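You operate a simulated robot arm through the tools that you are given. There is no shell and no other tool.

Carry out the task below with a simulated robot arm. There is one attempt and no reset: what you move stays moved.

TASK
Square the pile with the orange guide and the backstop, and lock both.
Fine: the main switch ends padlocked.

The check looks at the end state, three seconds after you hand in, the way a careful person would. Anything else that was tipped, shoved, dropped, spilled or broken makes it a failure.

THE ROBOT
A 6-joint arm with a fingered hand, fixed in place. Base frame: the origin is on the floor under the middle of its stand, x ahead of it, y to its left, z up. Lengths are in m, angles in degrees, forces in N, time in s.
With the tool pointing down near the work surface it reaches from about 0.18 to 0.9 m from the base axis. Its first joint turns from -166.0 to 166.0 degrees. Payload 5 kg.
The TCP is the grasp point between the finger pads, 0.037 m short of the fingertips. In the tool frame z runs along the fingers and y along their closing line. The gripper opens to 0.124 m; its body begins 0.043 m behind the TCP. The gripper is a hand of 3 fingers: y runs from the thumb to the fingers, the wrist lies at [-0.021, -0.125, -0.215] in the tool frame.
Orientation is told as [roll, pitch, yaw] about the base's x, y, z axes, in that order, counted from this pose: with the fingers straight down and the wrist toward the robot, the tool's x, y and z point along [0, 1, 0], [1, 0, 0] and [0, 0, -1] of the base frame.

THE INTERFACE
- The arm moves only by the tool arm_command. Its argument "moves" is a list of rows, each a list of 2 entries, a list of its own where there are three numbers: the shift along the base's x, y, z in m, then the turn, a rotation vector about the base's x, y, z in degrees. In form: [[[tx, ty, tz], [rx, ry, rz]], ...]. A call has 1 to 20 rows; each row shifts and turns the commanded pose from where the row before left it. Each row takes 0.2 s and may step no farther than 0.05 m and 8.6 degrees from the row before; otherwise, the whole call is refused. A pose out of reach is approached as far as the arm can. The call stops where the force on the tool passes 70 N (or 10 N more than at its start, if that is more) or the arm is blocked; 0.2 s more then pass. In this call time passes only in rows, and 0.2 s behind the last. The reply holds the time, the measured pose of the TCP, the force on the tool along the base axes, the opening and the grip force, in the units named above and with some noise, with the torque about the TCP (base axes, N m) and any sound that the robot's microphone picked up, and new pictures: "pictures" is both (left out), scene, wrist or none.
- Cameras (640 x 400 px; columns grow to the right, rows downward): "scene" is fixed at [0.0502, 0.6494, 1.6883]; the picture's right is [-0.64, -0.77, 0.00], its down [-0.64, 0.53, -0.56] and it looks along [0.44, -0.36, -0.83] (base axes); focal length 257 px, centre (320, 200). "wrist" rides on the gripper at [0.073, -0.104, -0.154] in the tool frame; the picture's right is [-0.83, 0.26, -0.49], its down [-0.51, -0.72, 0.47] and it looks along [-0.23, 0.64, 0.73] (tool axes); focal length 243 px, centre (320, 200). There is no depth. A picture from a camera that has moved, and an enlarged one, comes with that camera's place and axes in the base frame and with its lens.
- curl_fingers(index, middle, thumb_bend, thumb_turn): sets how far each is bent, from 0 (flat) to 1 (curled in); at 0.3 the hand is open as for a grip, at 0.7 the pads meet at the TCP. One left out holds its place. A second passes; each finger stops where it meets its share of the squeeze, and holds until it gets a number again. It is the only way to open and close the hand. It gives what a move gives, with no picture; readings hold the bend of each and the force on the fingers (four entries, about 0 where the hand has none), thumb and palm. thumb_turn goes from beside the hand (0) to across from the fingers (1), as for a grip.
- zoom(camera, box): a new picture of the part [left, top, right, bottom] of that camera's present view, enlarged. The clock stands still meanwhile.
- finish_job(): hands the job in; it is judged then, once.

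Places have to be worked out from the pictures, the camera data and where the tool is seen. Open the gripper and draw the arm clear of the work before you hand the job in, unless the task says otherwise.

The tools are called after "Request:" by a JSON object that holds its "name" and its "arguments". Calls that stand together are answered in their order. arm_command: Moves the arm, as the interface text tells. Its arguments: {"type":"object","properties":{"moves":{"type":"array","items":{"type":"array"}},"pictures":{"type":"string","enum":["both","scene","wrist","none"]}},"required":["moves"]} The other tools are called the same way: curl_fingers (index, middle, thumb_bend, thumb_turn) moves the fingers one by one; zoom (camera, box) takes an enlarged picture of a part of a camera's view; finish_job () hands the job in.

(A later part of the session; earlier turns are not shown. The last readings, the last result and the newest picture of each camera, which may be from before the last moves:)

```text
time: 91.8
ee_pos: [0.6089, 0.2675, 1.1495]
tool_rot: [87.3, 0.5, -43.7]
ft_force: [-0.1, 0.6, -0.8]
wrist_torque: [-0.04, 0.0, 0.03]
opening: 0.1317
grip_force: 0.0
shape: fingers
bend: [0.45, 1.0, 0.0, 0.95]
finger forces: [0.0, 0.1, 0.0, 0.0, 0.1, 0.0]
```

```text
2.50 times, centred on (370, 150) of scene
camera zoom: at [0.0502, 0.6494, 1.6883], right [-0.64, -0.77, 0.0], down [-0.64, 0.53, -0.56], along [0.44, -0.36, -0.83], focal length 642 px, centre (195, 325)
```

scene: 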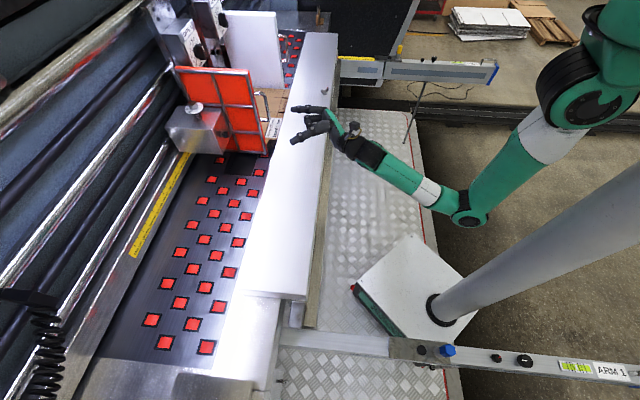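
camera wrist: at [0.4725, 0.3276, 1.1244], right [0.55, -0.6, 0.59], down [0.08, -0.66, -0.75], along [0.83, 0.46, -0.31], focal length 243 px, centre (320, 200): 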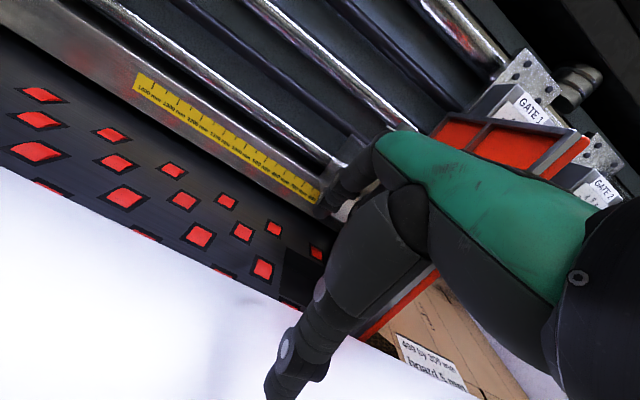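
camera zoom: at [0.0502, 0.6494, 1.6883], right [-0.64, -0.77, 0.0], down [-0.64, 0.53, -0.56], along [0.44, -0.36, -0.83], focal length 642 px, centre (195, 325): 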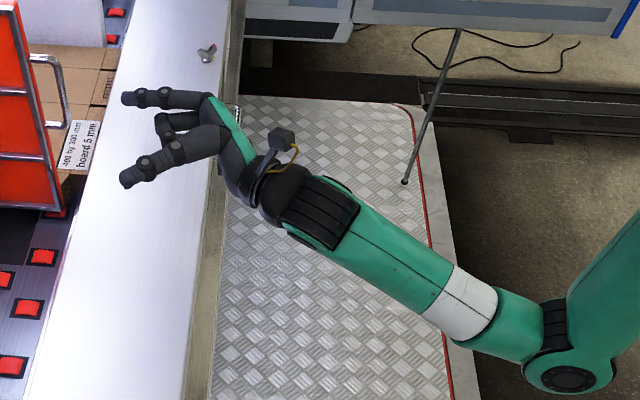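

No out-of-reach rows this time. Now I swing from this rolled pose down to the tool-down pose via the right side (a −120° rotation about the (f+c−z) diagonal), half first, watching the flags.

Request:
{"name": "arm_command", "arguments": {"moves": [[[-0.0006, 0.00875, -0.0035], [-7.0, 0, 4.95]], [[-0.0006, 0.00875, -0.0035], [-7.0, 0, 4.95]], [[-0.0006, 0.00875, -0.0035], [-7.0, 0, 4.95]], [[-0.0006, 0.00875, -0.0035], [-7.0, 0, 4.95]], [[-0.0006, 0.00875, -0.0035], [-7.0, 0, 4.95]], [[-0.0006, 0.00875, -0.0035], [-7.0, 0, 4.95]], [[-0.0006, 0.00875, -0.0035], [-7.0, 0, 4.95]]], "pictures": "scene"}}

Request:
{"name": "zoom", "arguments": {"camera": "scene", "box": [240, 60, 480, 230]}}

```text
time: 93.4
ee_pos: [0.5118, 0.4515, 1.0731]
tool_rot: [42.1, -19.8, -1.1]
ft_force: [-0.2, 0.0, 0.1]
wrist_torque: [-0.02, 0.0, -0.01]
opening: 0.1315
grip_force: 0.1
shape: fingers
bend: [0.45, 1.0, 0.0, 0.95]
finger forces: [0.0, 0.1, 0.0, 0.1, 0.0, 0.0]
out of reach, approached as far as the arm can: row 3, 4, 5, 6, 7
```

scene: 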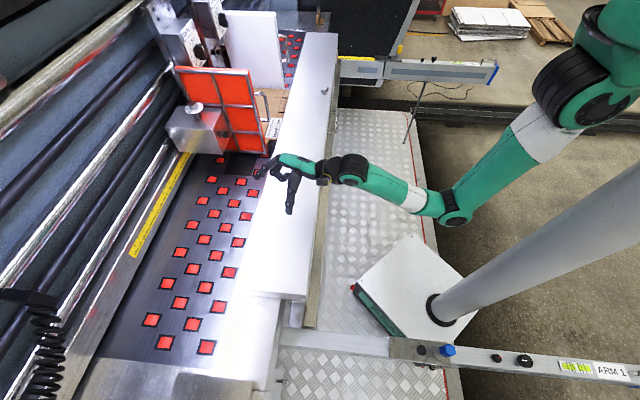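

```text
2.35 times, centred on (360, 145) of scene
camera zoom: at [0.0502, 0.6494, 1.6883], right [-0.64, -0.77, 0.0], down [-0.64, 0.53, -0.56], along [0.44, -0.36, -0.83], focal length 604 px, centre (226, 329)
```

zoom: 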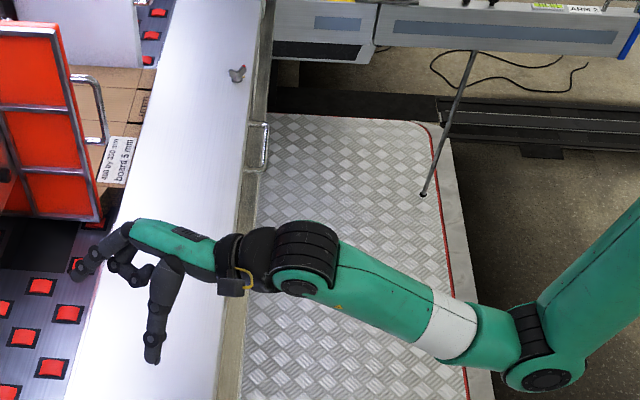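

Out of reach again, which tells me the wrist's bend is limited in this branch (about 45° one way). I worked out a way to bring the wrist bend through straight and out on the other side; first I bring the hand to a clean intermediate pose.

Request:
{"name": "arm_command", "arguments": {"moves": [[[0.0068, -0.014, 0.0], [-7.23, -3.06, 1.175]], [[0.0068, -0.014, 0.0], [-7.23, -3.06, 1.175]], [[0.0068, -0.014, 0.0], [-7.23, -3.06, 1.175]], [[0.0068, -0.014, 0.0], [-7.23, -3.06, 1.175]], [[0.0068, -0.014, 0.0], [-7.23, -3.06, 1.175]], [[0.0082, 0.0147, 0.0332], [3.38, -7.25, 2.5]], [[0.0082, 0.0147, 0.0332], [3.38, -7.25, 2.5]]], "pictures": "scene"}}

Request:
{"name": "zoom", "arguments": {"camera": "scene", "box": [240, 60, 480, 230]}}

```text
time: 94.5
ee_pos: [0.5574, 0.4006, 1.0155]
tool_rot: [6.9, -28.9, 20.1]
ft_force: [-1.1, 7.7, 40.3]
wrist_torque: [-0.29, 3.81, -0.66]
opening: 0.1354
grip_force: 20.7
shape: fingers
bend: [0.45, 1.0, 0.0, 0.89]
finger forces: [0.0, 0.0, 0.0, 0.1, 41.7, 0.0]
out of reach, approached as far as the arm can: row 1, 2, 3, 4, 5
stopped in row 5: the force on the tool passed its limit at 77 N (the readings are from after the stop); the commanded pose is now the measured one
```

scene: 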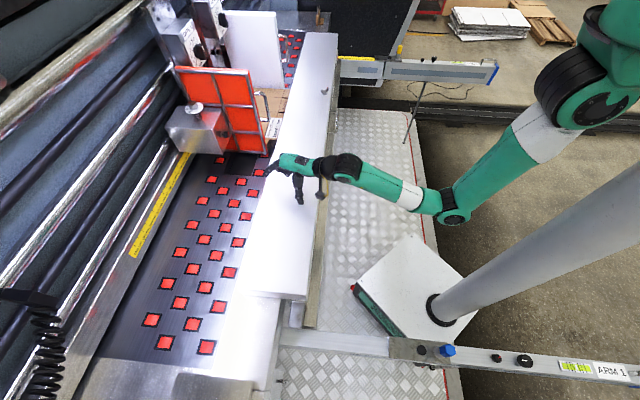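

```text
2.35 times, centred on (360, 145) of scene
camera zoom: at [0.0502, 0.6494, 1.6883], right [-0.64, -0.77, 0.0], down [-0.64, 0.53, -0.56], along [0.44, -0.36, -0.83], focal length 604 px, centre (226, 329)
```

zoom: 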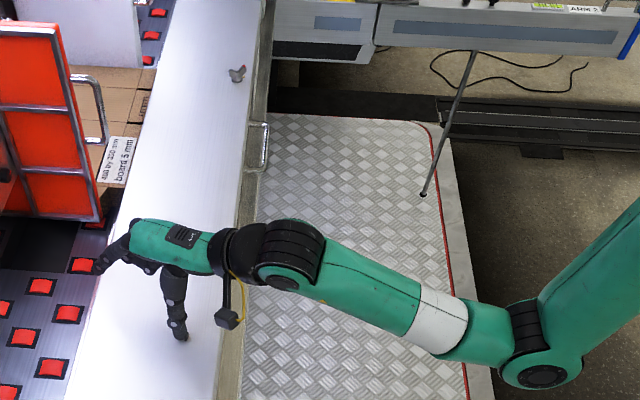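

The thumb touched the beam again (stopped at the force limit). I tilt up and lift off it first, then tuck the thumb in so it doesn't stick out during the wrist manoeuvre.

Request:
{"name": "arm_command", "arguments": {"moves": [[[0, 0, 0.015], [2.74, -7.52, 0]], [[0, 0, 0.02], [2.74, -7.52, 0]], [[0, 0, 0.03], [2.74, -7.52, 0]]], "pictures": "scene"}}

Request:
{"name": "curl_fingers", "arguments": {"thumb_bend": 0.7, "thumb_turn": 1.0}}

Request:
{"name": "zoom", "arguments": {"camera": "scene", "box": [200, 60, 480, 230]}}

```text
time: 95.3
ee_pos: [0.5563, 0.3964, 1.0681]
tool_rot: [5.8, -51.9, 20.6]
ft_force: [0.4, 0.5, -0.2]
wrist_torque: [-0.01, -0.01, -0.05]
opening: 0.1315
grip_force: 0.2
shape: fingers
bend: [0.45, 1.0, 0.0, 0.95]
finger forces: [0.1, 0.1, 0.0, 0.0, 0.0, 0.0]
```

scene: 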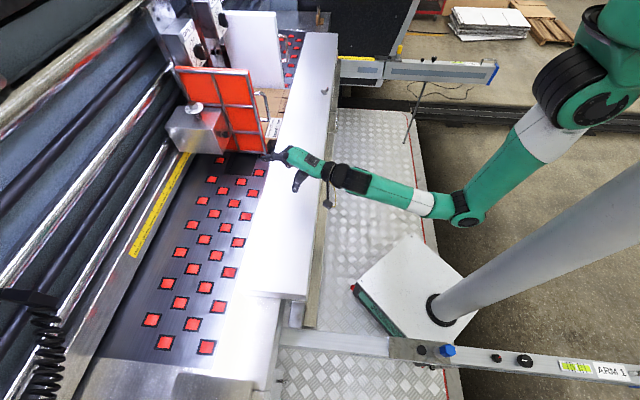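

```text
time: 96.3
ee_pos: [0.5557, 0.3975, 1.0709]
tool_rot: [6.0, -52.1, 20.4]
ft_force: [0.8, -0.7, 0.0]
wrist_torque: [-0.01, -0.02, 0.02]
opening: 0.0452
grip_force: 0.1
shape: fingers
bend: [0.45, 1.0, 0.7, 1.0]
finger forces: [0.1, 0.0, 0.1, 0.0, 0.0, 0.0]
```

```text
2.29 times, centred on (340, 145) of scene
camera zoom: at [0.0502, 0.6494, 1.6883], right [-0.64, -0.77, 0.0], down [-0.64, 0.53, -0.56], along [0.44, -0.36, -0.83], focal length 587 px, centre (274, 326)
```

zoom: 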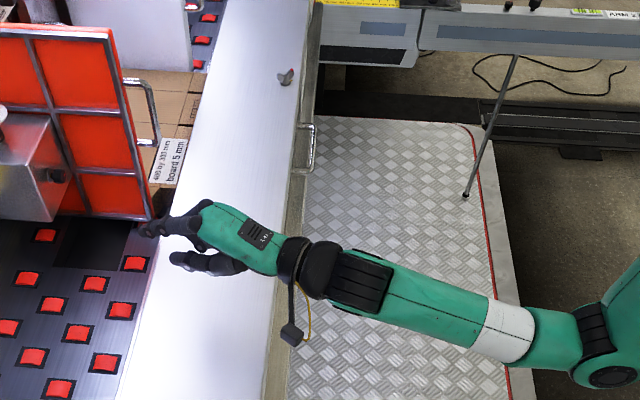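

Clear of the beam now, with the hand nearly in line with the forearm. I now swing the palm axis under and past the forearm axis to the left, in one call, to get the wrist back to its original branch.

Request:
{"name": "arm_command", "arguments": {"moves": [[[-0.0147, 0.0184, -0.005], [-4.6, 1.2, 5.6]], [[-0.019, 0.0231, 0], [0, 0, 7]], [[-0.0239, 0.0245, 0.0085], [1.34, -1.49, 8]], [[-0.0133, 0.011, 0.013], [2.23, -2.0, 4]], [[-0.0133, 0.011, 0.013], [2.36, -1.85, 4]], [[-0.0229, 0.0124, 0.0218], [4.2, -2.7, 6]]], "pictures": "scene"}}

Request:
{"name": "zoom", "arguments": {"camera": "scene", "box": [200, 60, 480, 230]}}

```text
time: 97.8
ee_pos: [0.4062, 0.5276, 1.1209]
tool_rot: [1.9, -60.2, 51.6]
ft_force: [1.0, -0.1, 0.3]
wrist_torque: [0.01, 0.0, 0.04]
opening: 0.0452
grip_force: 0.1
shape: fingers
bend: [0.45, 1.0, 0.7, 1.0]
finger forces: [0.0, 0.0, 0.0, 0.0, 0.0, 0.0]
out of reach, approached as far as the arm can: row 3, 4, 5, 6
```

scene: 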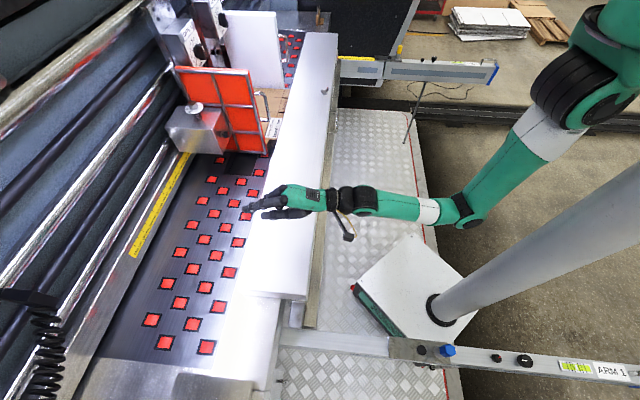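

```text
2.29 times, centred on (340, 145) of scene
camera zoom: at [0.0502, 0.6494, 1.6883], right [-0.64, -0.77, 0.0], down [-0.64, 0.53, -0.56], along [0.44, -0.36, -0.83], focal length 587 px, centre (274, 326)
```

zoom: 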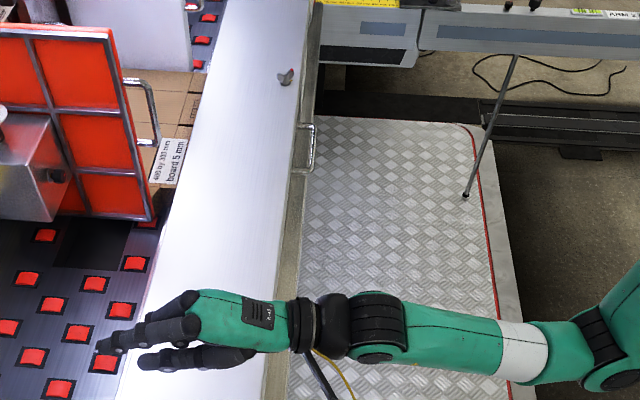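

It is within a few degrees of straight now, on the left side. I continue turning left about the wrist point to complete the crossing.

Request:
{"name": "arm_command", "arguments": {"moves": [[[-0.0296, 0.0184, 0.004], [1.68, -1.09, 8]], [[-0.0319, 0.0141, 0.004], [1.75, -0.97, 8]], [[-0.0335, 0.0095, 0.004], [1.8, -0.87, 8]]], "pictures": "scene"}}

Request:
{"name": "zoom", "arguments": {"camera": "scene", "box": [200, 80, 480, 250]}}

```text
time: 98.5
ee_pos: [0.2524, 0.5888, 1.145]
tool_rot: [3.1, -65.5, 66.7]
ft_force: [0.6, -0.7, 0.6]
wrist_torque: [0.0, 0.0, 0.02]
opening: 0.045
grip_force: 0.1
shape: fingers
bend: [0.45, 1.0, 0.7, 1.0]
finger forces: [0.1, 0.0, 0.0, 0.1, 0.0, 0.0]
out of reach, approached as far as the arm can: row 1, 2, 3
```

scene: 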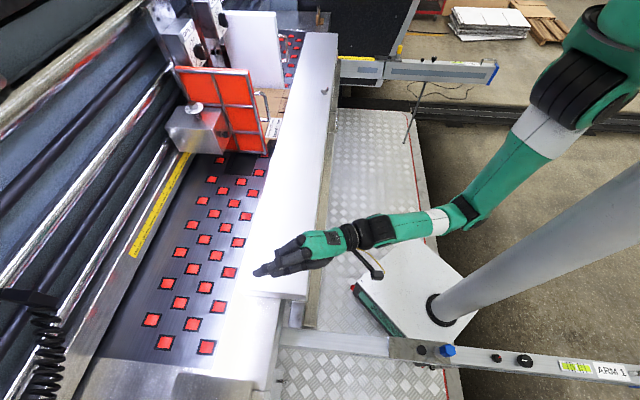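

```text
2.29 times, centred on (340, 165) of scene
camera zoom: at [0.0502, 0.6494, 1.6883], right [-0.64, -0.77, 0.0], down [-0.64, 0.53, -0.56], along [0.44, -0.36, -0.83], focal length 587 px, centre (274, 280)
```

zoom: 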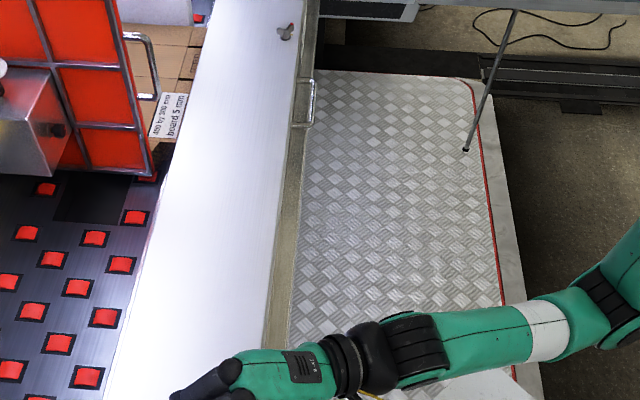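

The arm just turned its base to follow. The wrist can bend upward from here in the wanted branch, so I tilt the hand up about the wrist point first.

Request:
{"name": "arm_command", "arguments": {"moves": [[[-0.0022, -0.0052, 0.0342], [7.36, -3.13, 0]], [[-0.0039, -0.0093, 0.0333], [7.36, -3.13, 0]], [[-0.0058, -0.0136, 0.0313], [7.36, -3.13, 0]]], "pictures": "scene"}}

Request:
{"name": "zoom", "arguments": {"camera": "scene", "box": [200, 80, 480, 250]}}

```text
time: 99.3
ee_pos: [0.254, 0.5737, 1.209]
tool_rot: [34.6, -77.3, 37.7]
ft_force: [-1.4, 0.2, -0.2]
wrist_torque: [-0.05, -0.09, -0.12]
opening: 0.0451
grip_force: 0.1
shape: fingers
bend: [0.45, 1.0, 0.7, 1.0]
finger forces: [0.0, 0.1, 0.0, 0.1, 0.0, 0.0]
out of reach, approached as far as the arm can: row 2, 3
```

scene: 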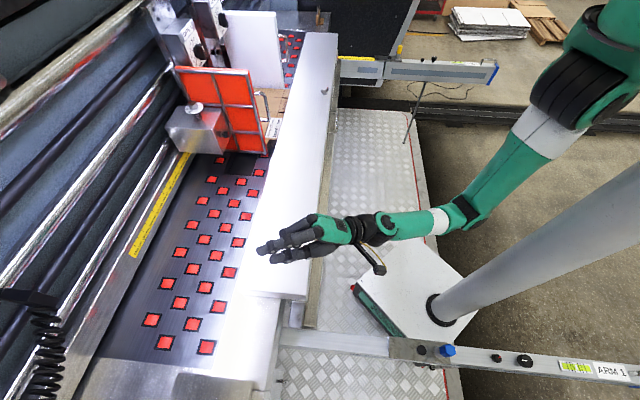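

```text
2.29 times, centred on (340, 165) of scene
camera zoom: at [0.0502, 0.6494, 1.6883], right [-0.64, -0.77, 0.0], down [-0.64, 0.53, -0.56], along [0.44, -0.36, -0.83], focal length 587 px, centre (274, 280)
```

zoom: 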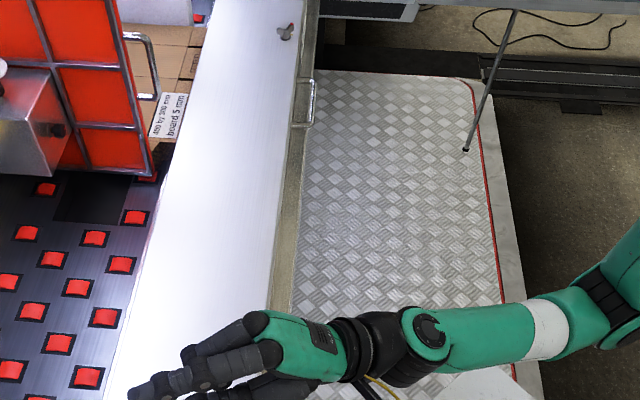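

The wrist looks to be on the other branch now (seam hidden, cap visible). I test it by turning the hand left and then tilting it down about the wrist point, watching for out-of-reach rows.

Request:
{"name": "arm_command", "arguments": {"moves": [[[-0.0321, 0.0067, 0.0], [0, 0, 8]], [[-0.0327, 0.0022, 0.005], [0, 0, 8]], [[0.0015, 0.0097, -0.0232], [-7.92, 1.28, 0]], [[0.0008, 0.005, -0.0243], [-7.92, 1.28, 0]], [[0.0, 0.0002, -0.0247], [-7.92, 1.28, 0]]], "pictures": "scene"}}

Request:
{"name": "zoom", "arguments": {"camera": "scene", "box": [200, 100, 480, 270]}}

```text
time: 100.5
ee_pos: [0.2102, 0.5951, 1.1356]
tool_rot: [1.8, -54.9, 78.6]
ft_force: [-0.1, 1.0, 0.1]
wrist_torque: [0.0, 0.04, -0.03]
opening: 0.0451
grip_force: 0.1
shape: fingers
bend: [0.45, 1.0, 0.7, 1.0]
finger forces: [0.1, 0.0, 0.2, 0.1, 0.0, 0.1]
out of reach, approached as far as the arm can: row 1
```

scene: 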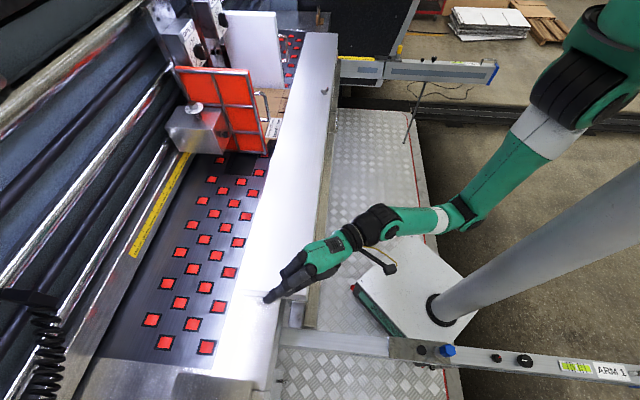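

```text
2.29 times, centred on (340, 185) of scene
camera zoom: at [0.0502, 0.6494, 1.6883], right [-0.64, -0.77, 0.0], down [-0.64, 0.53, -0.56], along [0.44, -0.36, -0.83], focal length 587 px, centre (274, 234)
```

zoom: 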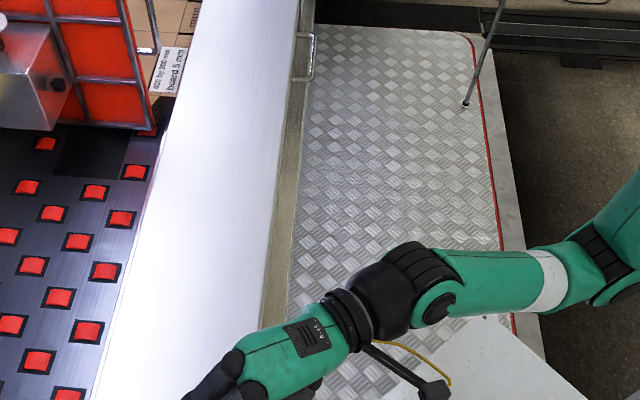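

Good, only the first row was limited and the tilt-down follows. I keep tilting down toward tool-down to confirm the wrist is back in its normal branch.

Request:
{"name": "arm_command", "arguments": {"moves": [[[0.0028, 0.0144, -0.0143], [-7.85, 1.53, 0]], [[0.0019, 0.0097, -0.0082], [-7.85, 1.53, 0]], [[0.001, 0.0054, -0.0065], [-7.85, 1.53, 0]], [[0.0002, 0.0012, -0.0042], [-7.85, 1.53, 0]], [[-0.0005, -0.0026, -0.0062], [-7.85, 1.53, 0]]], "pictures": "scene"}}

Request:
{"name": "zoom", "arguments": {"camera": "scene", "box": [200, 100, 480, 270]}}

```text
time: 101.8
ee_pos: [0.2148, 0.6231, 1.0963]
tool_rot: [1.5, -14.9, 78.8]
ft_force: [-0.2, 0.2, 0.7]
wrist_torque: [-0.03, -0.02, 0.03]
opening: 0.0452
grip_force: 0.0
shape: fingers
bend: [0.45, 1.0, 0.7, 1.0]
finger forces: [0.0, 0.0, 0.0, 0.1, 0.0, 0.0]
```

scene: 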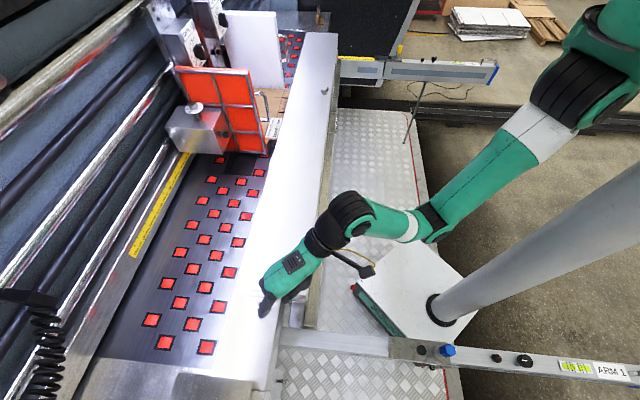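

```text
2.29 times, centred on (340, 185) of scene
camera zoom: at [0.0502, 0.6494, 1.6883], right [-0.64, -0.77, 0.0], down [-0.64, 0.53, -0.56], along [0.44, -0.36, -0.83], focal length 587 px, centre (274, 234)
```

zoom: 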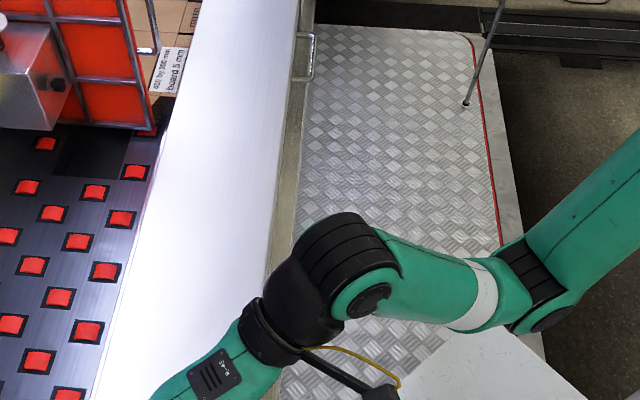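

The wrist is back in its normal branch (tilt 15° with no limit). I return toward the knob area with yaw 45°, keeping height ~1.11.

Request:
{"name": "arm_command", "arguments": {"moves": [[[0.0407, -0.0176, 0.002], [0, 0, -3.5]], [[0.0407, -0.0176, 0.002], [0, 0, -3.5]], [[0.0407, -0.0176, 0.002], [0, 0, -3.5]], [[0.0407, -0.0176, 0.002], [0, 0, -3.5]], [[0.0407, -0.0176, 0.002], [0, 0, -3.5]], [[0.0407, -0.0176, 0.002], [0, 0, -3.5]], [[0.0407, -0.0176, 0.002], [0, 0, -3.5]], [[0.033, -0.02, 0.0], [0, 0, -2.4]], [[0.033, -0.02, 0.0], [0, 0, -2.4]], [[0.033, -0.02, 0.0], [0, 0, -2.4]], [[0.033, -0.02, 0.0], [0, 0, -2.4]]], "pictures": "both"}}

Request:
{"name": "zoom", "arguments": {"camera": "scene", "box": [180, 60, 360, 190]}}

```text
time: 104.2
ee_pos: [0.6352, 0.4186, 1.1098]
tool_rot: [1.5, -15.0, 44.7]
ft_force: [-0.6, -1.7, 1.0]
wrist_torque: [-0.02, -0.01, 0.01]
opening: 0.045
grip_force: 0.0
shape: fingers
bend: [0.45, 1.0, 0.7, 1.0]
finger forces: [0.1, 0.0, 0.0, 0.1, 0.0, 0.1]
camera wrist: at [0.4865, 0.3677, 1.2334], right [0.69, -0.51, 0.52], down [-0.06, -0.75, -0.65], along [0.73, 0.42, -0.55], focal length 243 px, centre (320, 200)
```

scene: 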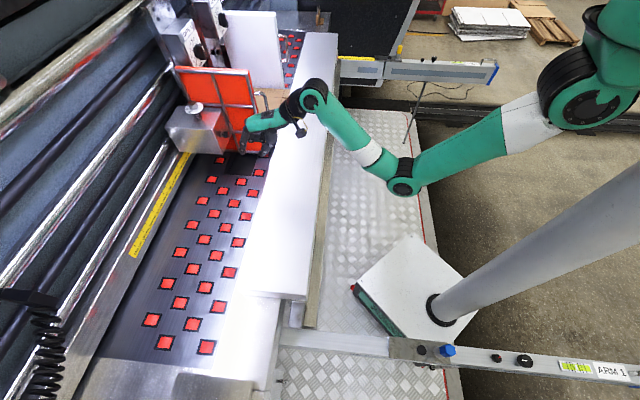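
wrist: 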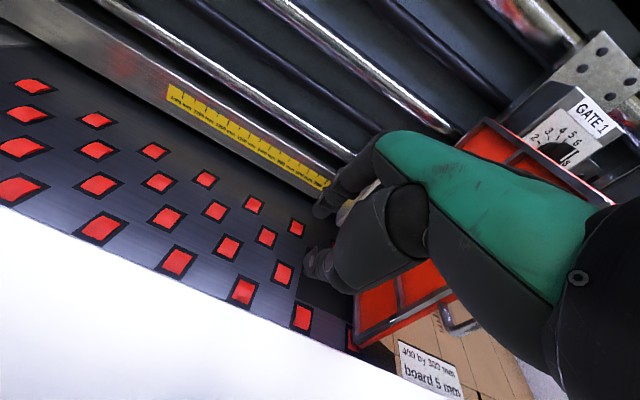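

```text
3.08 times, centred on (270, 125) of scene
camera zoom: at [0.0502, 0.6494, 1.6883], right [-0.64, -0.77, 0.0], down [-0.64, 0.53, -0.56], along [0.44, -0.36, -0.83], focal length 790 px, centre (474, 431)
```

zoom: 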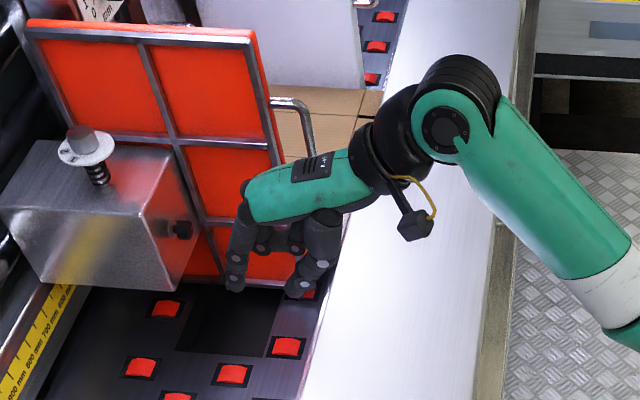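

Back in place with everything else unchanged. I check the knob's present state before using the finger on it.

Request:
{"name": "zoom", "arguments": {"camera": "scene", "box": [190, 120, 250, 165]}}

Request:
{"name": "zoom", "arguments": {"camera": "wrist", "box": [300, 170, 400, 250]}}

```text
8.89 times, centred on (220, 142) of scene
camera zoom: at [0.0502, 0.6494, 1.6883], right [-0.64, -0.77, 0.0], down [-0.64, 0.53, -0.56], along [0.44, -0.36, -0.83], focal length 2284 px, centre (1209, 711)
```

zoom: 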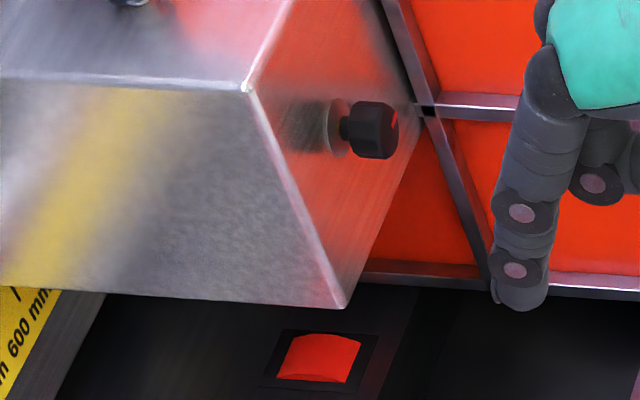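

```text
5.00 times, centred on (350, 210) of wrist
camera zoom: at [0.4865, 0.3677, 1.2334], right [0.69, -0.51, 0.52], down [-0.06, -0.75, -0.65], along [0.73, 0.42, -0.55], focal length 1213 px, centre (170, 150)
```

zoom: 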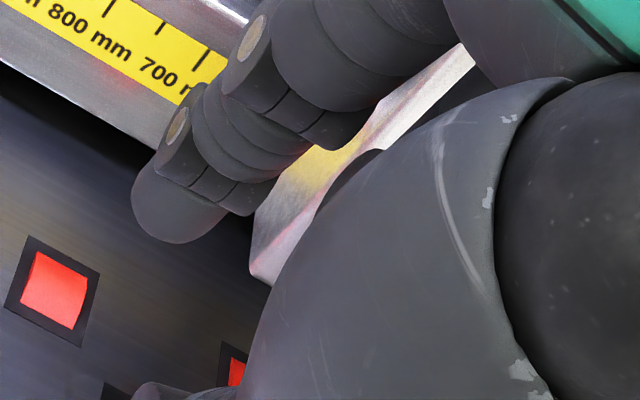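

The knob has already turned somewhat clockwise from the earlier bump (its side mark is no longer on top). I bring the index fingertip to the left side of the knob, at knob height.

Request:
{"name": "arm_command", "arguments": {"moves": [[[0.0359, 0.0027, -0.02], [0, 0, 0]], [[0.0359, 0.0027, -0.02], [0, 0, 0]], [[0.0168, 0.0098, -0.0045], [0, 0, 0]], [[0.0168, 0.0098, -0.0045], [0, 0, 0]]], "pictures": "both"}}

Request:
{"name": "zoom", "arguments": {"camera": "scene", "box": [190, 110, 250, 155]}}

Request:
{"name": "zoom", "arguments": {"camera": "wrist", "box": [270, 150, 390, 250]}}

```text
time: 105.2
ee_pos: [0.7383, 0.4449, 1.0627]
tool_rot: [1.4, -15.0, 44.8]
ft_force: [1.2, -0.1, 0.8]
wrist_torque: [-0.02, 0.01, 0.0]
opening: 0.0454
grip_force: 0.0
shape: fingers
bend: [0.45, 1.0, 0.7, 1.0]
finger forces: [0.0, 0.0, 0.0, 0.0, 0.0, 0.0]
camera wrist: at [0.5894, 0.3932, 1.1851], right [0.69, -0.51, 0.52], down [-0.06, -0.75, -0.65], along [0.73, 0.42, -0.55], focal length 243 px, centre (320, 200)
```

scene: 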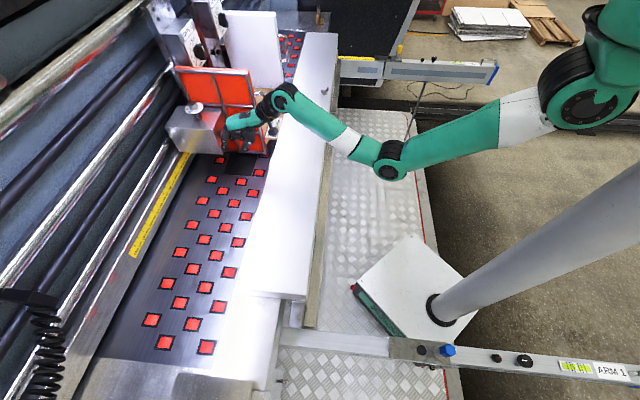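
wrist: 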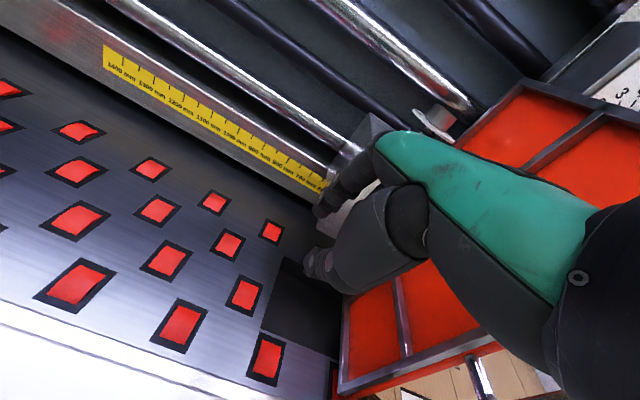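

```text
8.89 times, centred on (220, 132) of scene
camera zoom: at [0.0502, 0.6494, 1.6883], right [-0.64, -0.77, 0.0], down [-0.64, 0.53, -0.56], along [0.44, -0.36, -0.83], focal length 2284 px, centre (1209, 800)
```

zoom: 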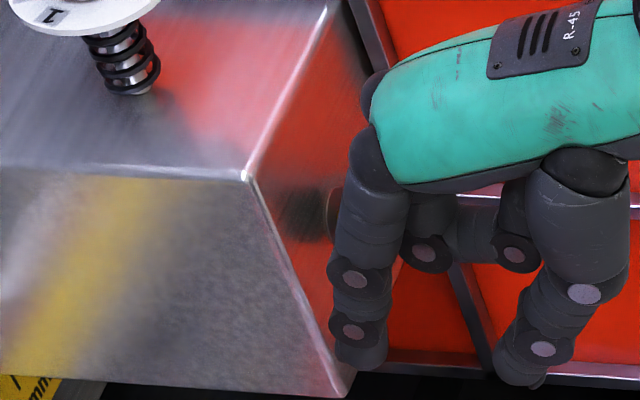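

```text
4.00 times, centred on (330, 200) of wrist
camera zoom: at [0.5894, 0.3932, 1.1851], right [0.69, -0.51, 0.52], down [-0.06, -0.75, -0.65], along [0.73, 0.42, -0.55], focal length 970 px, centre (280, 200)
```

zoom: 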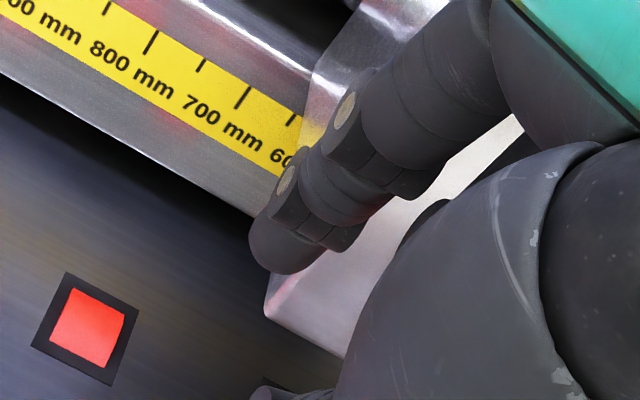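

The fingertip is at about u=0.8975, v=0.203, z=1.029 — left of the knob (contact expected near v≈0.241). I approach along +c.

Request:
{"name": "arm_command", "arguments": {"moves": [[[0.00707, -0.00707, 0], [0, 0, 0]], [[0.00707, -0.00707, 0], [0, 0, 0]], [[0.00707, -0.00707, 0], [0, 0, 0]]], "pictures": "none"}}

Request:
{"name": "arm_command", "arguments": {"moves": [[[0.00212, -0.00212, 0], [0, 0, 0]], [[0.00212, -0.00212, 0], [0, 0, 0]]], "pictures": "none"}}

Request:
{"name": "zoom", "arguments": {"camera": "scene", "box": [190, 110, 250, 155]}}

```text
time: 106.0
ee_pos: [0.759, 0.4223, 1.0616]
tool_rot: [1.5, -15.0, 44.6]
ft_force: [0.8, -0.2, 0.4]
wrist_torque: [0.01, -0.02, 0.0]
opening: 0.0451
grip_force: 0.1
shape: fingers
bend: [0.45, 1.0, 0.7, 1.0]
finger forces: [0.1, 0.0, 0.1, 0.0, 0.1, 0.0]
```

```text
time: 106.5
ee_pos: [0.7644, 0.4176, 1.0611]
tool_rot: [1.5, -14.9, 44.7]
ft_force: [0.3, 0.6, -0.5]
wrist_torque: [0.01, 0.01, 0.0]
opening: 0.0451
grip_force: 0.0
shape: fingers
bend: [0.45, 1.0, 0.7, 1.0]
finger forces: [0.0, 0.0, 0.0, 0.1, 0.0, 0.1]
```

```text
8.89 times, centred on (220, 132) of scene
camera zoom: at [0.0502, 0.6494, 1.6883], right [-0.64, -0.77, 0.0], down [-0.64, 0.53, -0.56], along [0.44, -0.36, -0.83], focal length 2284 px, centre (1209, 800)
```

zoom: 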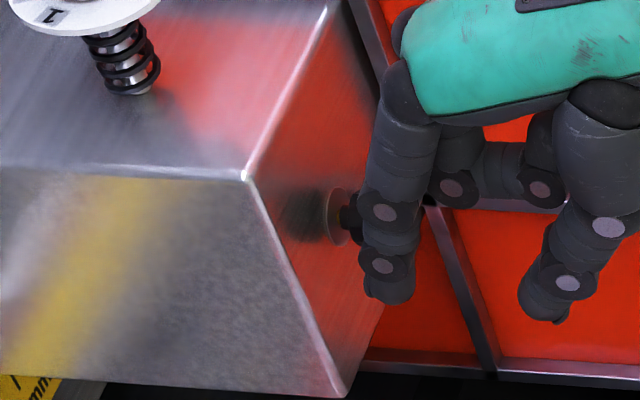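

No contact yet; I continue in 2 mm steps until the finger touches the knob.

Request:
{"name": "arm_command", "arguments": {"moves": [[[0.00141, -0.00141, 0], [0, 0, 0]], [[0.00141, -0.00141, 0], [0, 0, 0]]], "pictures": "none"}}

Request:
{"name": "arm_command", "arguments": {"moves": [[[0.00141, -0.00141, 0], [0, 0, 0]]], "pictures": "none"}}

Request:
{"name": "zoom", "arguments": {"camera": "scene", "box": [190, 110, 250, 155]}}

```text
time: 107.2
ee_pos: [0.7668, 0.4163, 1.0617]
tool_rot: [1.5, -14.9, 44.5]
ft_force: [0.2, -0.4, 0.4]
wrist_torque: [-0.03, -0.02, 0.02]
opening: 0.045
grip_force: 0.1
shape: fingers
bend: [0.45, 1.0, 0.7, 1.0]
finger forces: [0.1, 0.0, 0.1, 0.0, 0.0, 0.0]
```

```text
time: 107.5
ee_pos: [0.7678, 0.4142, 1.0618]
tool_rot: [1.5, -15.0, 44.6]
ft_force: [0.3, 0.0, 0.4]
wrist_torque: [0.0, -0.04, -0.01]
opening: 0.0449
grip_force: 0.0
shape: fingers
bend: [0.45, 1.0, 0.7, 1.0]
finger forces: [0.0, 0.0, 0.0, 0.1, 0.1, 0.0]
```

```text
8.89 times, centred on (220, 132) of scene
camera zoom: at [0.0502, 0.6494, 1.6883], right [-0.64, -0.77, 0.0], down [-0.64, 0.53, -0.56], along [0.44, -0.36, -0.83], focal length 2284 px, centre (1209, 800)
```

zoom: 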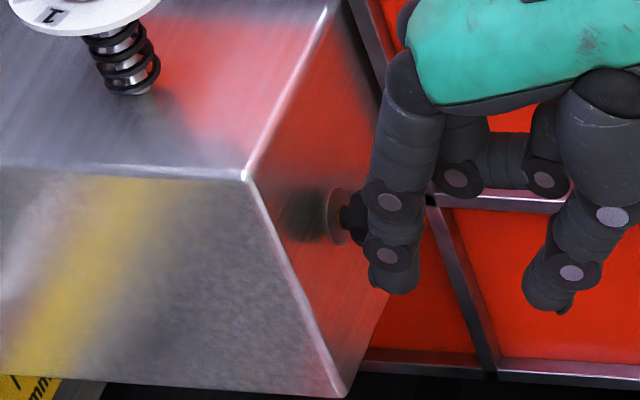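

In this view the finger is about 1 cm too far from the box, passing in front of the knob. I step back left, go 11 mm forward, and approach again.

Request:
{"name": "arm_command", "arguments": {"moves": [[[-0.00707, 0.00707, 0], [0, 0, 0]], [[-0.00707, 0.00707, 0], [0, 0, 0]], [[0.0078, 0.0078, 0], [0, 0, 0]]], "pictures": "none"}}

Request:
{"name": "arm_command", "arguments": {"moves": [[[0.00354, -0.00354, 0], [0, 0, 0]], [[0.00354, -0.00354, 0], [0, 0, 0]]], "pictures": "none"}}

Request:
{"name": "zoom", "arguments": {"camera": "scene", "box": [190, 110, 250, 155]}}

```text
time: 108.3
ee_pos: [0.7616, 0.4366, 1.0608]
tool_rot: [1.4, -14.9, 44.8]
ft_force: [-0.2, -0.3, 0.0]
wrist_torque: [0.0, 0.0, 0.02]
opening: 0.0451
grip_force: 0.1
shape: fingers
bend: [0.45, 1.0, 0.7, 1.0]
finger forces: [0.0, 0.0, 0.0, 0.0, 0.1, 0.0]
```

```text
time: 109.0
ee_pos: [0.7688, 0.429, 1.0597]
tool_rot: [1.5, -15.0, 44.7]
ft_force: [0.3, -0.6, 0.6]
wrist_torque: [-0.03, 0.03, -0.04]
opening: 0.045
grip_force: 0.1
shape: fingers
bend: [0.45, 1.0, 0.7, 1.0]
finger forces: [0.1, 0.1, 0.0, 0.0, 0.0, 0.0]
```

```text
8.89 times, centred on (220, 132) of scene
camera zoom: at [0.0502, 0.6494, 1.6883], right [-0.64, -0.77, 0.0], down [-0.64, 0.53, -0.56], along [0.44, -0.36, -0.83], focal length 2284 px, centre (1209, 800)
```

zoom: 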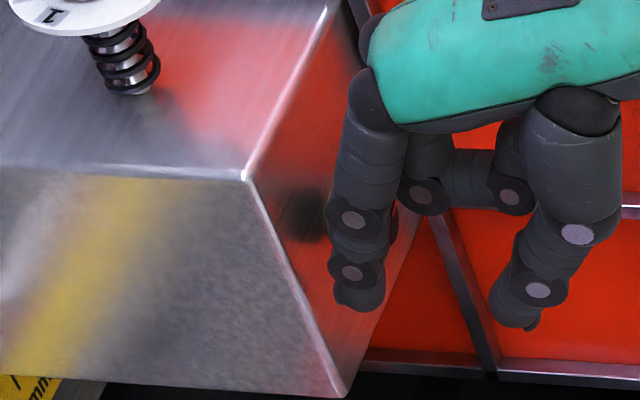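

The finger is now beside the knob at the right depth. I press on toward +c in small steps.

Request:
{"name": "arm_command", "arguments": {"moves": [[[0.00141, -0.00141, 0], [0, 0, 0]], [[0.00141, -0.00141, 0], [0, 0, 0]]], "pictures": "none"}}

Request:
{"name": "arm_command", "arguments": {"moves": [[[0.00141, -0.00141, 0], [0, 0, 0]]], "pictures": "none"}}

Request:
{"name": "arm_command", "arguments": {"moves": [[[0.00141, -0.00141, 0], [0, 0, 0]]], "pictures": "none"}}

Request:
{"name": "zoom", "arguments": {"camera": "scene", "box": [190, 110, 250, 155]}}

```text
time: 109.5
ee_pos: [0.7707, 0.4276, 1.0602]
tool_rot: [1.6, -15.0, 44.7]
ft_force: [0.0, -0.8, 0.5]
wrist_torque: [-0.01, 0.04, -0.01]
opening: 0.0449
grip_force: 0.0
shape: fingers
bend: [0.45, 1.0, 0.7, 1.0]
finger forces: [0.0, 0.0, 0.1, 0.0, 0.1, 0.0]
```

```text
time: 110.0
ee_pos: [0.7739, 0.425, 1.0611]
tool_rot: [1.6, -15.0, 44.6]
ft_force: [-0.3, 0.0, -0.2]
wrist_torque: [-0.02, -0.02, 0.03]
opening: 0.0453
grip_force: 0.0
shape: fingers
bend: [0.45, 1.0, 0.7, 1.0]
finger forces: [0.0, 0.0, 0.1, 0.2, 0.1, 0.1]
```

```text
time: 110.3
ee_pos: [0.7756, 0.4227, 1.0613]
tool_rot: [1.5, -15.1, 44.6]
ft_force: [0.2, -0.8, 0.0]
wrist_torque: [0.01, 0.0, 0.0]
opening: 0.0451
grip_force: 0.1
shape: fingers
bend: [0.45, 1.0, 0.7, 1.0]
finger forces: [0.0, 0.0, 0.0, 0.1, 0.0, 0.0]
```

```text
8.89 times, centred on (220, 132) of scene
camera zoom: at [0.0502, 0.6494, 1.6883], right [-0.64, -0.77, 0.0], down [-0.64, 0.53, -0.56], along [0.44, -0.36, -0.83], focal length 2284 px, centre (1209, 800)
```

zoom: 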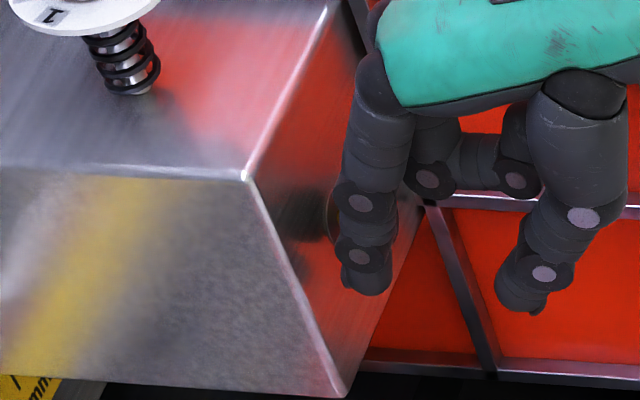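

Still no touch; continuing in 1.5 mm steps.

Request:
{"name": "arm_command", "arguments": {"moves": [[[0.00106, -0.00106, 0], [0, 0, 0]]], "pictures": "none"}}

Request:
{"name": "arm_command", "arguments": {"moves": [[[0.00106, -0.00106, 0], [0, 0, 0]]], "pictures": "none"}}

Request:
{"name": "arm_command", "arguments": {"moves": [[[0.00106, -0.00106, 0], [0, 0, 0]]], "pictures": "none"}}

Request:
{"name": "zoom", "arguments": {"camera": "scene", "box": [190, 110, 250, 155]}}

```text
time: 110.8
ee_pos: [0.7772, 0.4228, 1.0623]
tool_rot: [1.6, -15.0, 44.6]
ft_force: [0.3, 0.0, 0.3]
wrist_torque: [0.0, 0.0, -0.02]
opening: 0.0452
grip_force: 0.1
shape: fingers
bend: [0.45, 1.0, 0.7, 1.0]
finger forces: [0.0, 0.0, 0.0, 0.0, 0.0, 0.1]
```

```text
time: 111.2
ee_pos: [0.7769, 0.421, 1.0614]
tool_rot: [1.5, -15.0, 44.5]
ft_force: [-0.3, -0.4, 0.2]
wrist_torque: [0.0, -0.02, 0.02]
opening: 0.0453
grip_force: 0.1
shape: fingers
bend: [0.45, 1.0, 0.7, 1.0]
finger forces: [0.0, 0.0, 0.1, 0.1, 0.0, 0.1]
```

```text
time: 111.5
ee_pos: [0.7778, 0.4192, 1.0611]
tool_rot: [1.6, -15.0, 44.8]
ft_force: [-0.5, 0.0, 0.8]
wrist_torque: [0.0, 0.0, 0.05]
opening: 0.0449
grip_force: 0.0
shape: fingers
bend: [0.45, 1.0, 0.7, 1.0]
finger forces: [0.3, 0.0, 0.0, 0.0, 0.0, 0.0]
```

```text
8.89 times, centred on (220, 132) of scene
camera zoom: at [0.0502, 0.6494, 1.6883], right [-0.64, -0.77, 0.0], down [-0.64, 0.53, -0.56], along [0.44, -0.36, -0.83], focal length 2284 px, centre (1209, 800)
```

zoom: 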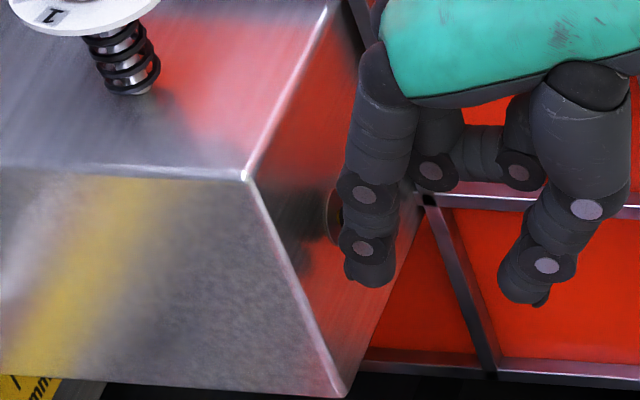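

A first light touch (0.3 N). I press a bit more to reach several newtons.

Request:
{"name": "arm_command", "arguments": {"moves": [[[0.00106, -0.00106, 0], [0, 0, 0]]], "pictures": "none"}}

Request:
{"name": "arm_command", "arguments": {"moves": [[[0.00071, -0.00071, 0], [0, 0, 0]]], "pictures": "none"}}

```text
time: 112.0
ee_pos: [0.7784, 0.4181, 1.0603]
tool_rot: [1.5, -15.0, 44.7]
ft_force: [-1.7, 0.8, -0.8]
wrist_torque: [-0.01, 0.02, 0.1]
opening: 0.0451
grip_force: 0.9
shape: fingers
bend: [0.45, 1.0, 0.7, 1.0]
finger forces: [1.4, 0.0, 0.1, 0.0, 0.0, 0.0]
```

```text
time: 112.3
ee_pos: [0.7795, 0.4188, 1.063]
tool_rot: [1.5, -15.0, 44.7]
ft_force: [-1.3, 2.1, -0.3]
wrist_torque: [0.0, 0.04, 0.17]
opening: 0.0453
grip_force: 1.5
shape: fingers
bend: [0.45, 1.0, 0.7, 1.0]
finger forces: [3.0, 0.1, 0.0, 0.0, 0.1, 0.0]
```

Contact with the knob at ~3 N. I press 1.5 mm more and start drawing the finger upward in 2 mm steps.

Request:
{"name": "arm_command", "arguments": {"moves": [[[0.00106, -0.00106, 0], [0, 0, 0]], [[0, 0, 0.002], [0, 0, 0]], [[0, 0, 0.002], [0, 0, 0]], [[0, 0, 0.002], [0, 0, 0]]], "pictures": "none"}}

Request:
{"name": "zoom", "arguments": {"camera": "scene", "box": [190, 110, 250, 155]}}

```text
time: 113.3
ee_pos: [0.7807, 0.4162, 1.0674]
tool_rot: [1.5, -14.9, 44.8]
ft_force: [-3.5, 4.6, -4.4]
wrist_torque: [-0.14, 0.2, 0.34]
opening: 0.0452
grip_force: 3.2
shape: fingers
bend: [0.45, 1.0, 0.7, 1.0]
finger forces: [6.1, 0.0, 0.1, 0.0, 0.0, 0.1]
```

```text
8.89 times, centred on (220, 132) of scene
camera zoom: at [0.0502, 0.6494, 1.6883], right [-0.64, -0.77, 0.0], down [-0.64, 0.53, -0.56], along [0.44, -0.36, -0.83], focal length 2284 px, centre (1209, 800)
```

zoom: 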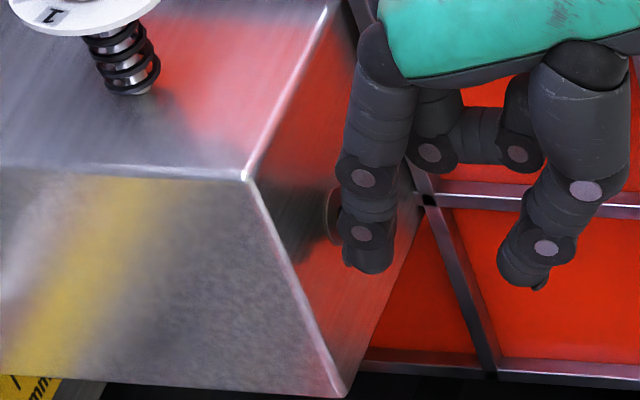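

Normal force ~6 N and friction ~4.4 N upward on the knob. I continue upward another 8 mm.

Request:
{"name": "arm_command", "arguments": {"moves": [[[0.0003, -0.0003, 0.002], [0, 0, 0]], [[0, 0, 0.002], [0, 0, 0]], [[0.0003, -0.0003, 0.002], [0, 0, 0]], [[0, 0, 0.002], [0, 0, 0]]], "pictures": "none"}}

Request:
{"name": "zoom", "arguments": {"camera": "scene", "box": [190, 110, 250, 155]}}

```text
time: 114.3
ee_pos: [0.7828, 0.4167, 1.0764]
tool_rot: [1.5, -15.0, 44.5]
ft_force: [-2.7, 2.7, 0.5]
wrist_torque: [0.09, 0.12, 0.24]
opening: 0.0449
grip_force: 2.1
shape: fingers
bend: [0.45, 1.0, 0.7, 1.0]
finger forces: [3.5, 0.0, 0.0, 0.0, 0.0, 0.0]
```

```text
8.89 times, centred on (220, 132) of scene
camera zoom: at [0.0502, 0.6494, 1.6883], right [-0.64, -0.77, 0.0], down [-0.64, 0.53, -0.56], along [0.44, -0.36, -0.83], focal length 2284 px, centre (1209, 800)
```

zoom: 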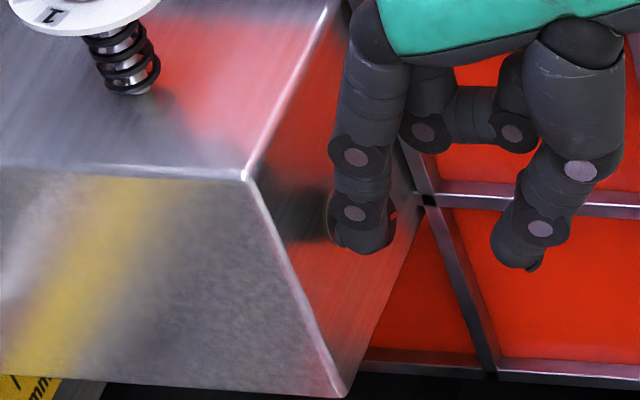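

I back the finger off to the left to see how far the knob turned.

Request:
{"name": "arm_command", "arguments": {"moves": [[[-0.014, 0.014, 0], [0, 0, 0]], [[-0.028, -0.0, 0.01], [0, 0, 0]], [[-0.03, -0.03, 0.01], [0, 0, 0]], [[-0.03, -0.03, 0.0], [0, 0, 0]]], "pictures": "both"}}

Request:
{"name": "zoom", "arguments": {"camera": "scene", "box": [200, 120, 240, 150]}}

Request:
{"name": "zoom", "arguments": {"camera": "wrist", "box": [300, 130, 420, 230]}}

```text
time: 115.3
ee_pos: [0.682, 0.372, 1.098]
tool_rot: [1.5, -15.1, 44.7]
ft_force: [-0.2, 0.1, -0.8]
wrist_torque: [-0.01, 0.0, 0.03]
opening: 0.045
grip_force: 0.0
shape: fingers
bend: [0.45, 1.0, 0.7, 1.0]
finger forces: [0.0, 0.0, 0.1, 0.1, 0.1, 0.1]
camera wrist: at [0.5333, 0.3195, 1.2207], right [0.69, -0.51, 0.52], down [-0.06, -0.75, -0.66], along [0.73, 0.42, -0.55], focal length 243 px, centre (320, 200)
```

scene: 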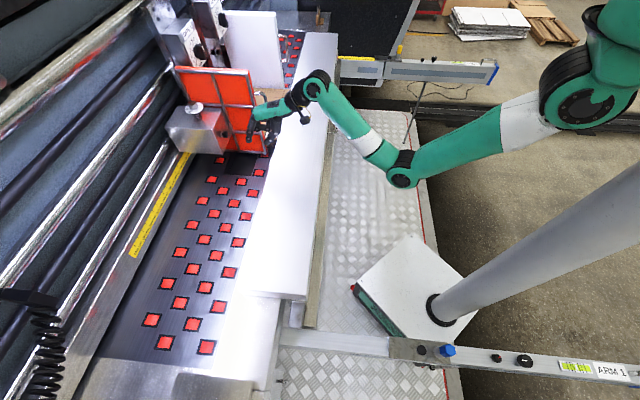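
wrist: 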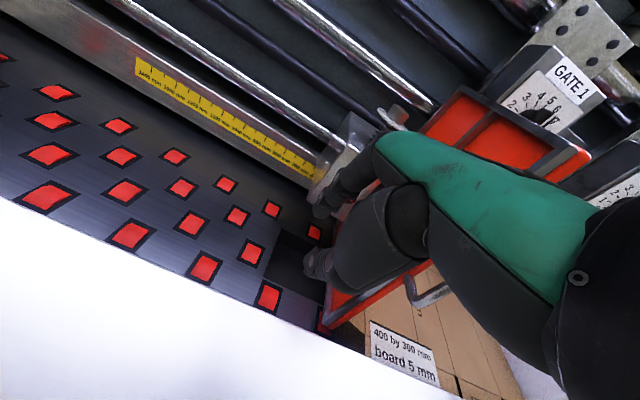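

```text
13.33 times, centred on (220, 135) of scene
camera zoom: at [0.0502, 0.6494, 1.6883], right [-0.64, -0.77, 0.0], down [-0.64, 0.53, -0.56], along [0.44, -0.36, -0.83], focal length 3426 px, centre (1653, 1067)
```

zoom: 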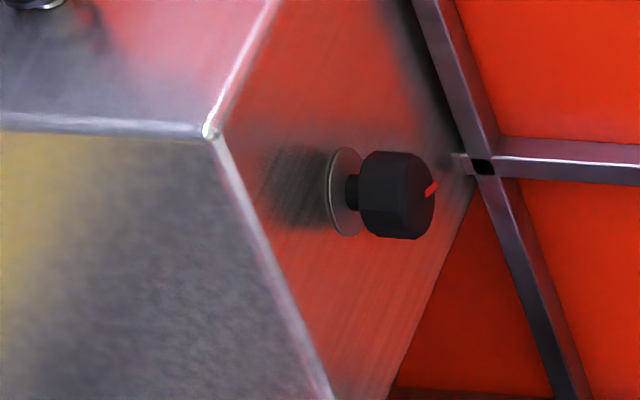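

```text
4.00 times, centred on (360, 180) of wrist
camera zoom: at [0.5333, 0.3195, 1.2207], right [0.69, -0.51, 0.52], down [-0.06, -0.75, -0.66], along [0.73, 0.42, -0.55], focal length 970 px, centre (160, 280)
```

zoom: 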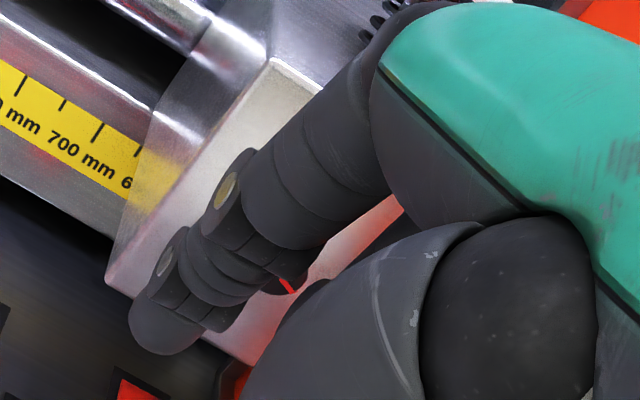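

The red line now points to about 107° clockwise; the tick is at ~143°, so ~36° remain. I make another stroke: back to the left side of the knob, press, and draw up.

Request:
{"name": "arm_command", "arguments": {"moves": [[[0.0243, 0.0227, -0.0127], [0, 0, 0]], [[0.0243, 0.0227, -0.0127], [0, 0, 0]], [[0.0243, 0.0227, -0.0127], [0, 0, 0]], [[0.0075, -0.0075, 0], [0, 0, 0]], [[0.0075, -0.0075, 0], [0, 0, 0]]], "pictures": "none"}}

Request:
{"name": "zoom", "arguments": {"camera": "scene", "box": [190, 110, 250, 155]}}

```text
time: 116.5
ee_pos: [0.7681, 0.4248, 1.0581]
tool_rot: [1.4, -15.1, 44.8]
ft_force: [0.5, 0.4, 0.5]
wrist_torque: [-0.03, 0.02, -0.02]
opening: 0.045
grip_force: 0.0
shape: fingers
bend: [0.45, 1.0, 0.7, 1.0]
finger forces: [0.0, 0.1, 0.0, 0.0, 0.0, 0.0]
```

```text
8.89 times, centred on (220, 132) of scene
camera zoom: at [0.0502, 0.6494, 1.6883], right [-0.64, -0.77, 0.0], down [-0.64, 0.53, -0.56], along [0.44, -0.36, -0.83], focal length 2284 px, centre (1209, 800)
```

zoom: 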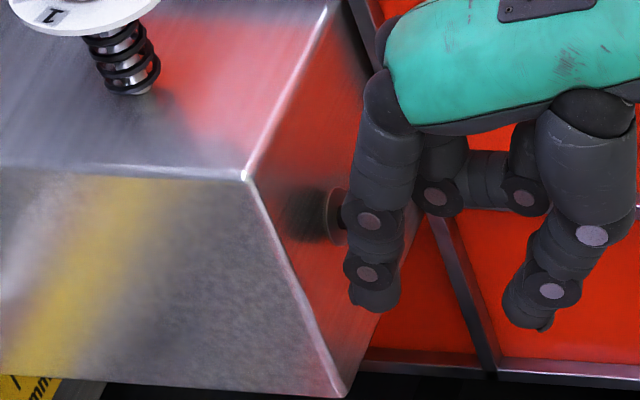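

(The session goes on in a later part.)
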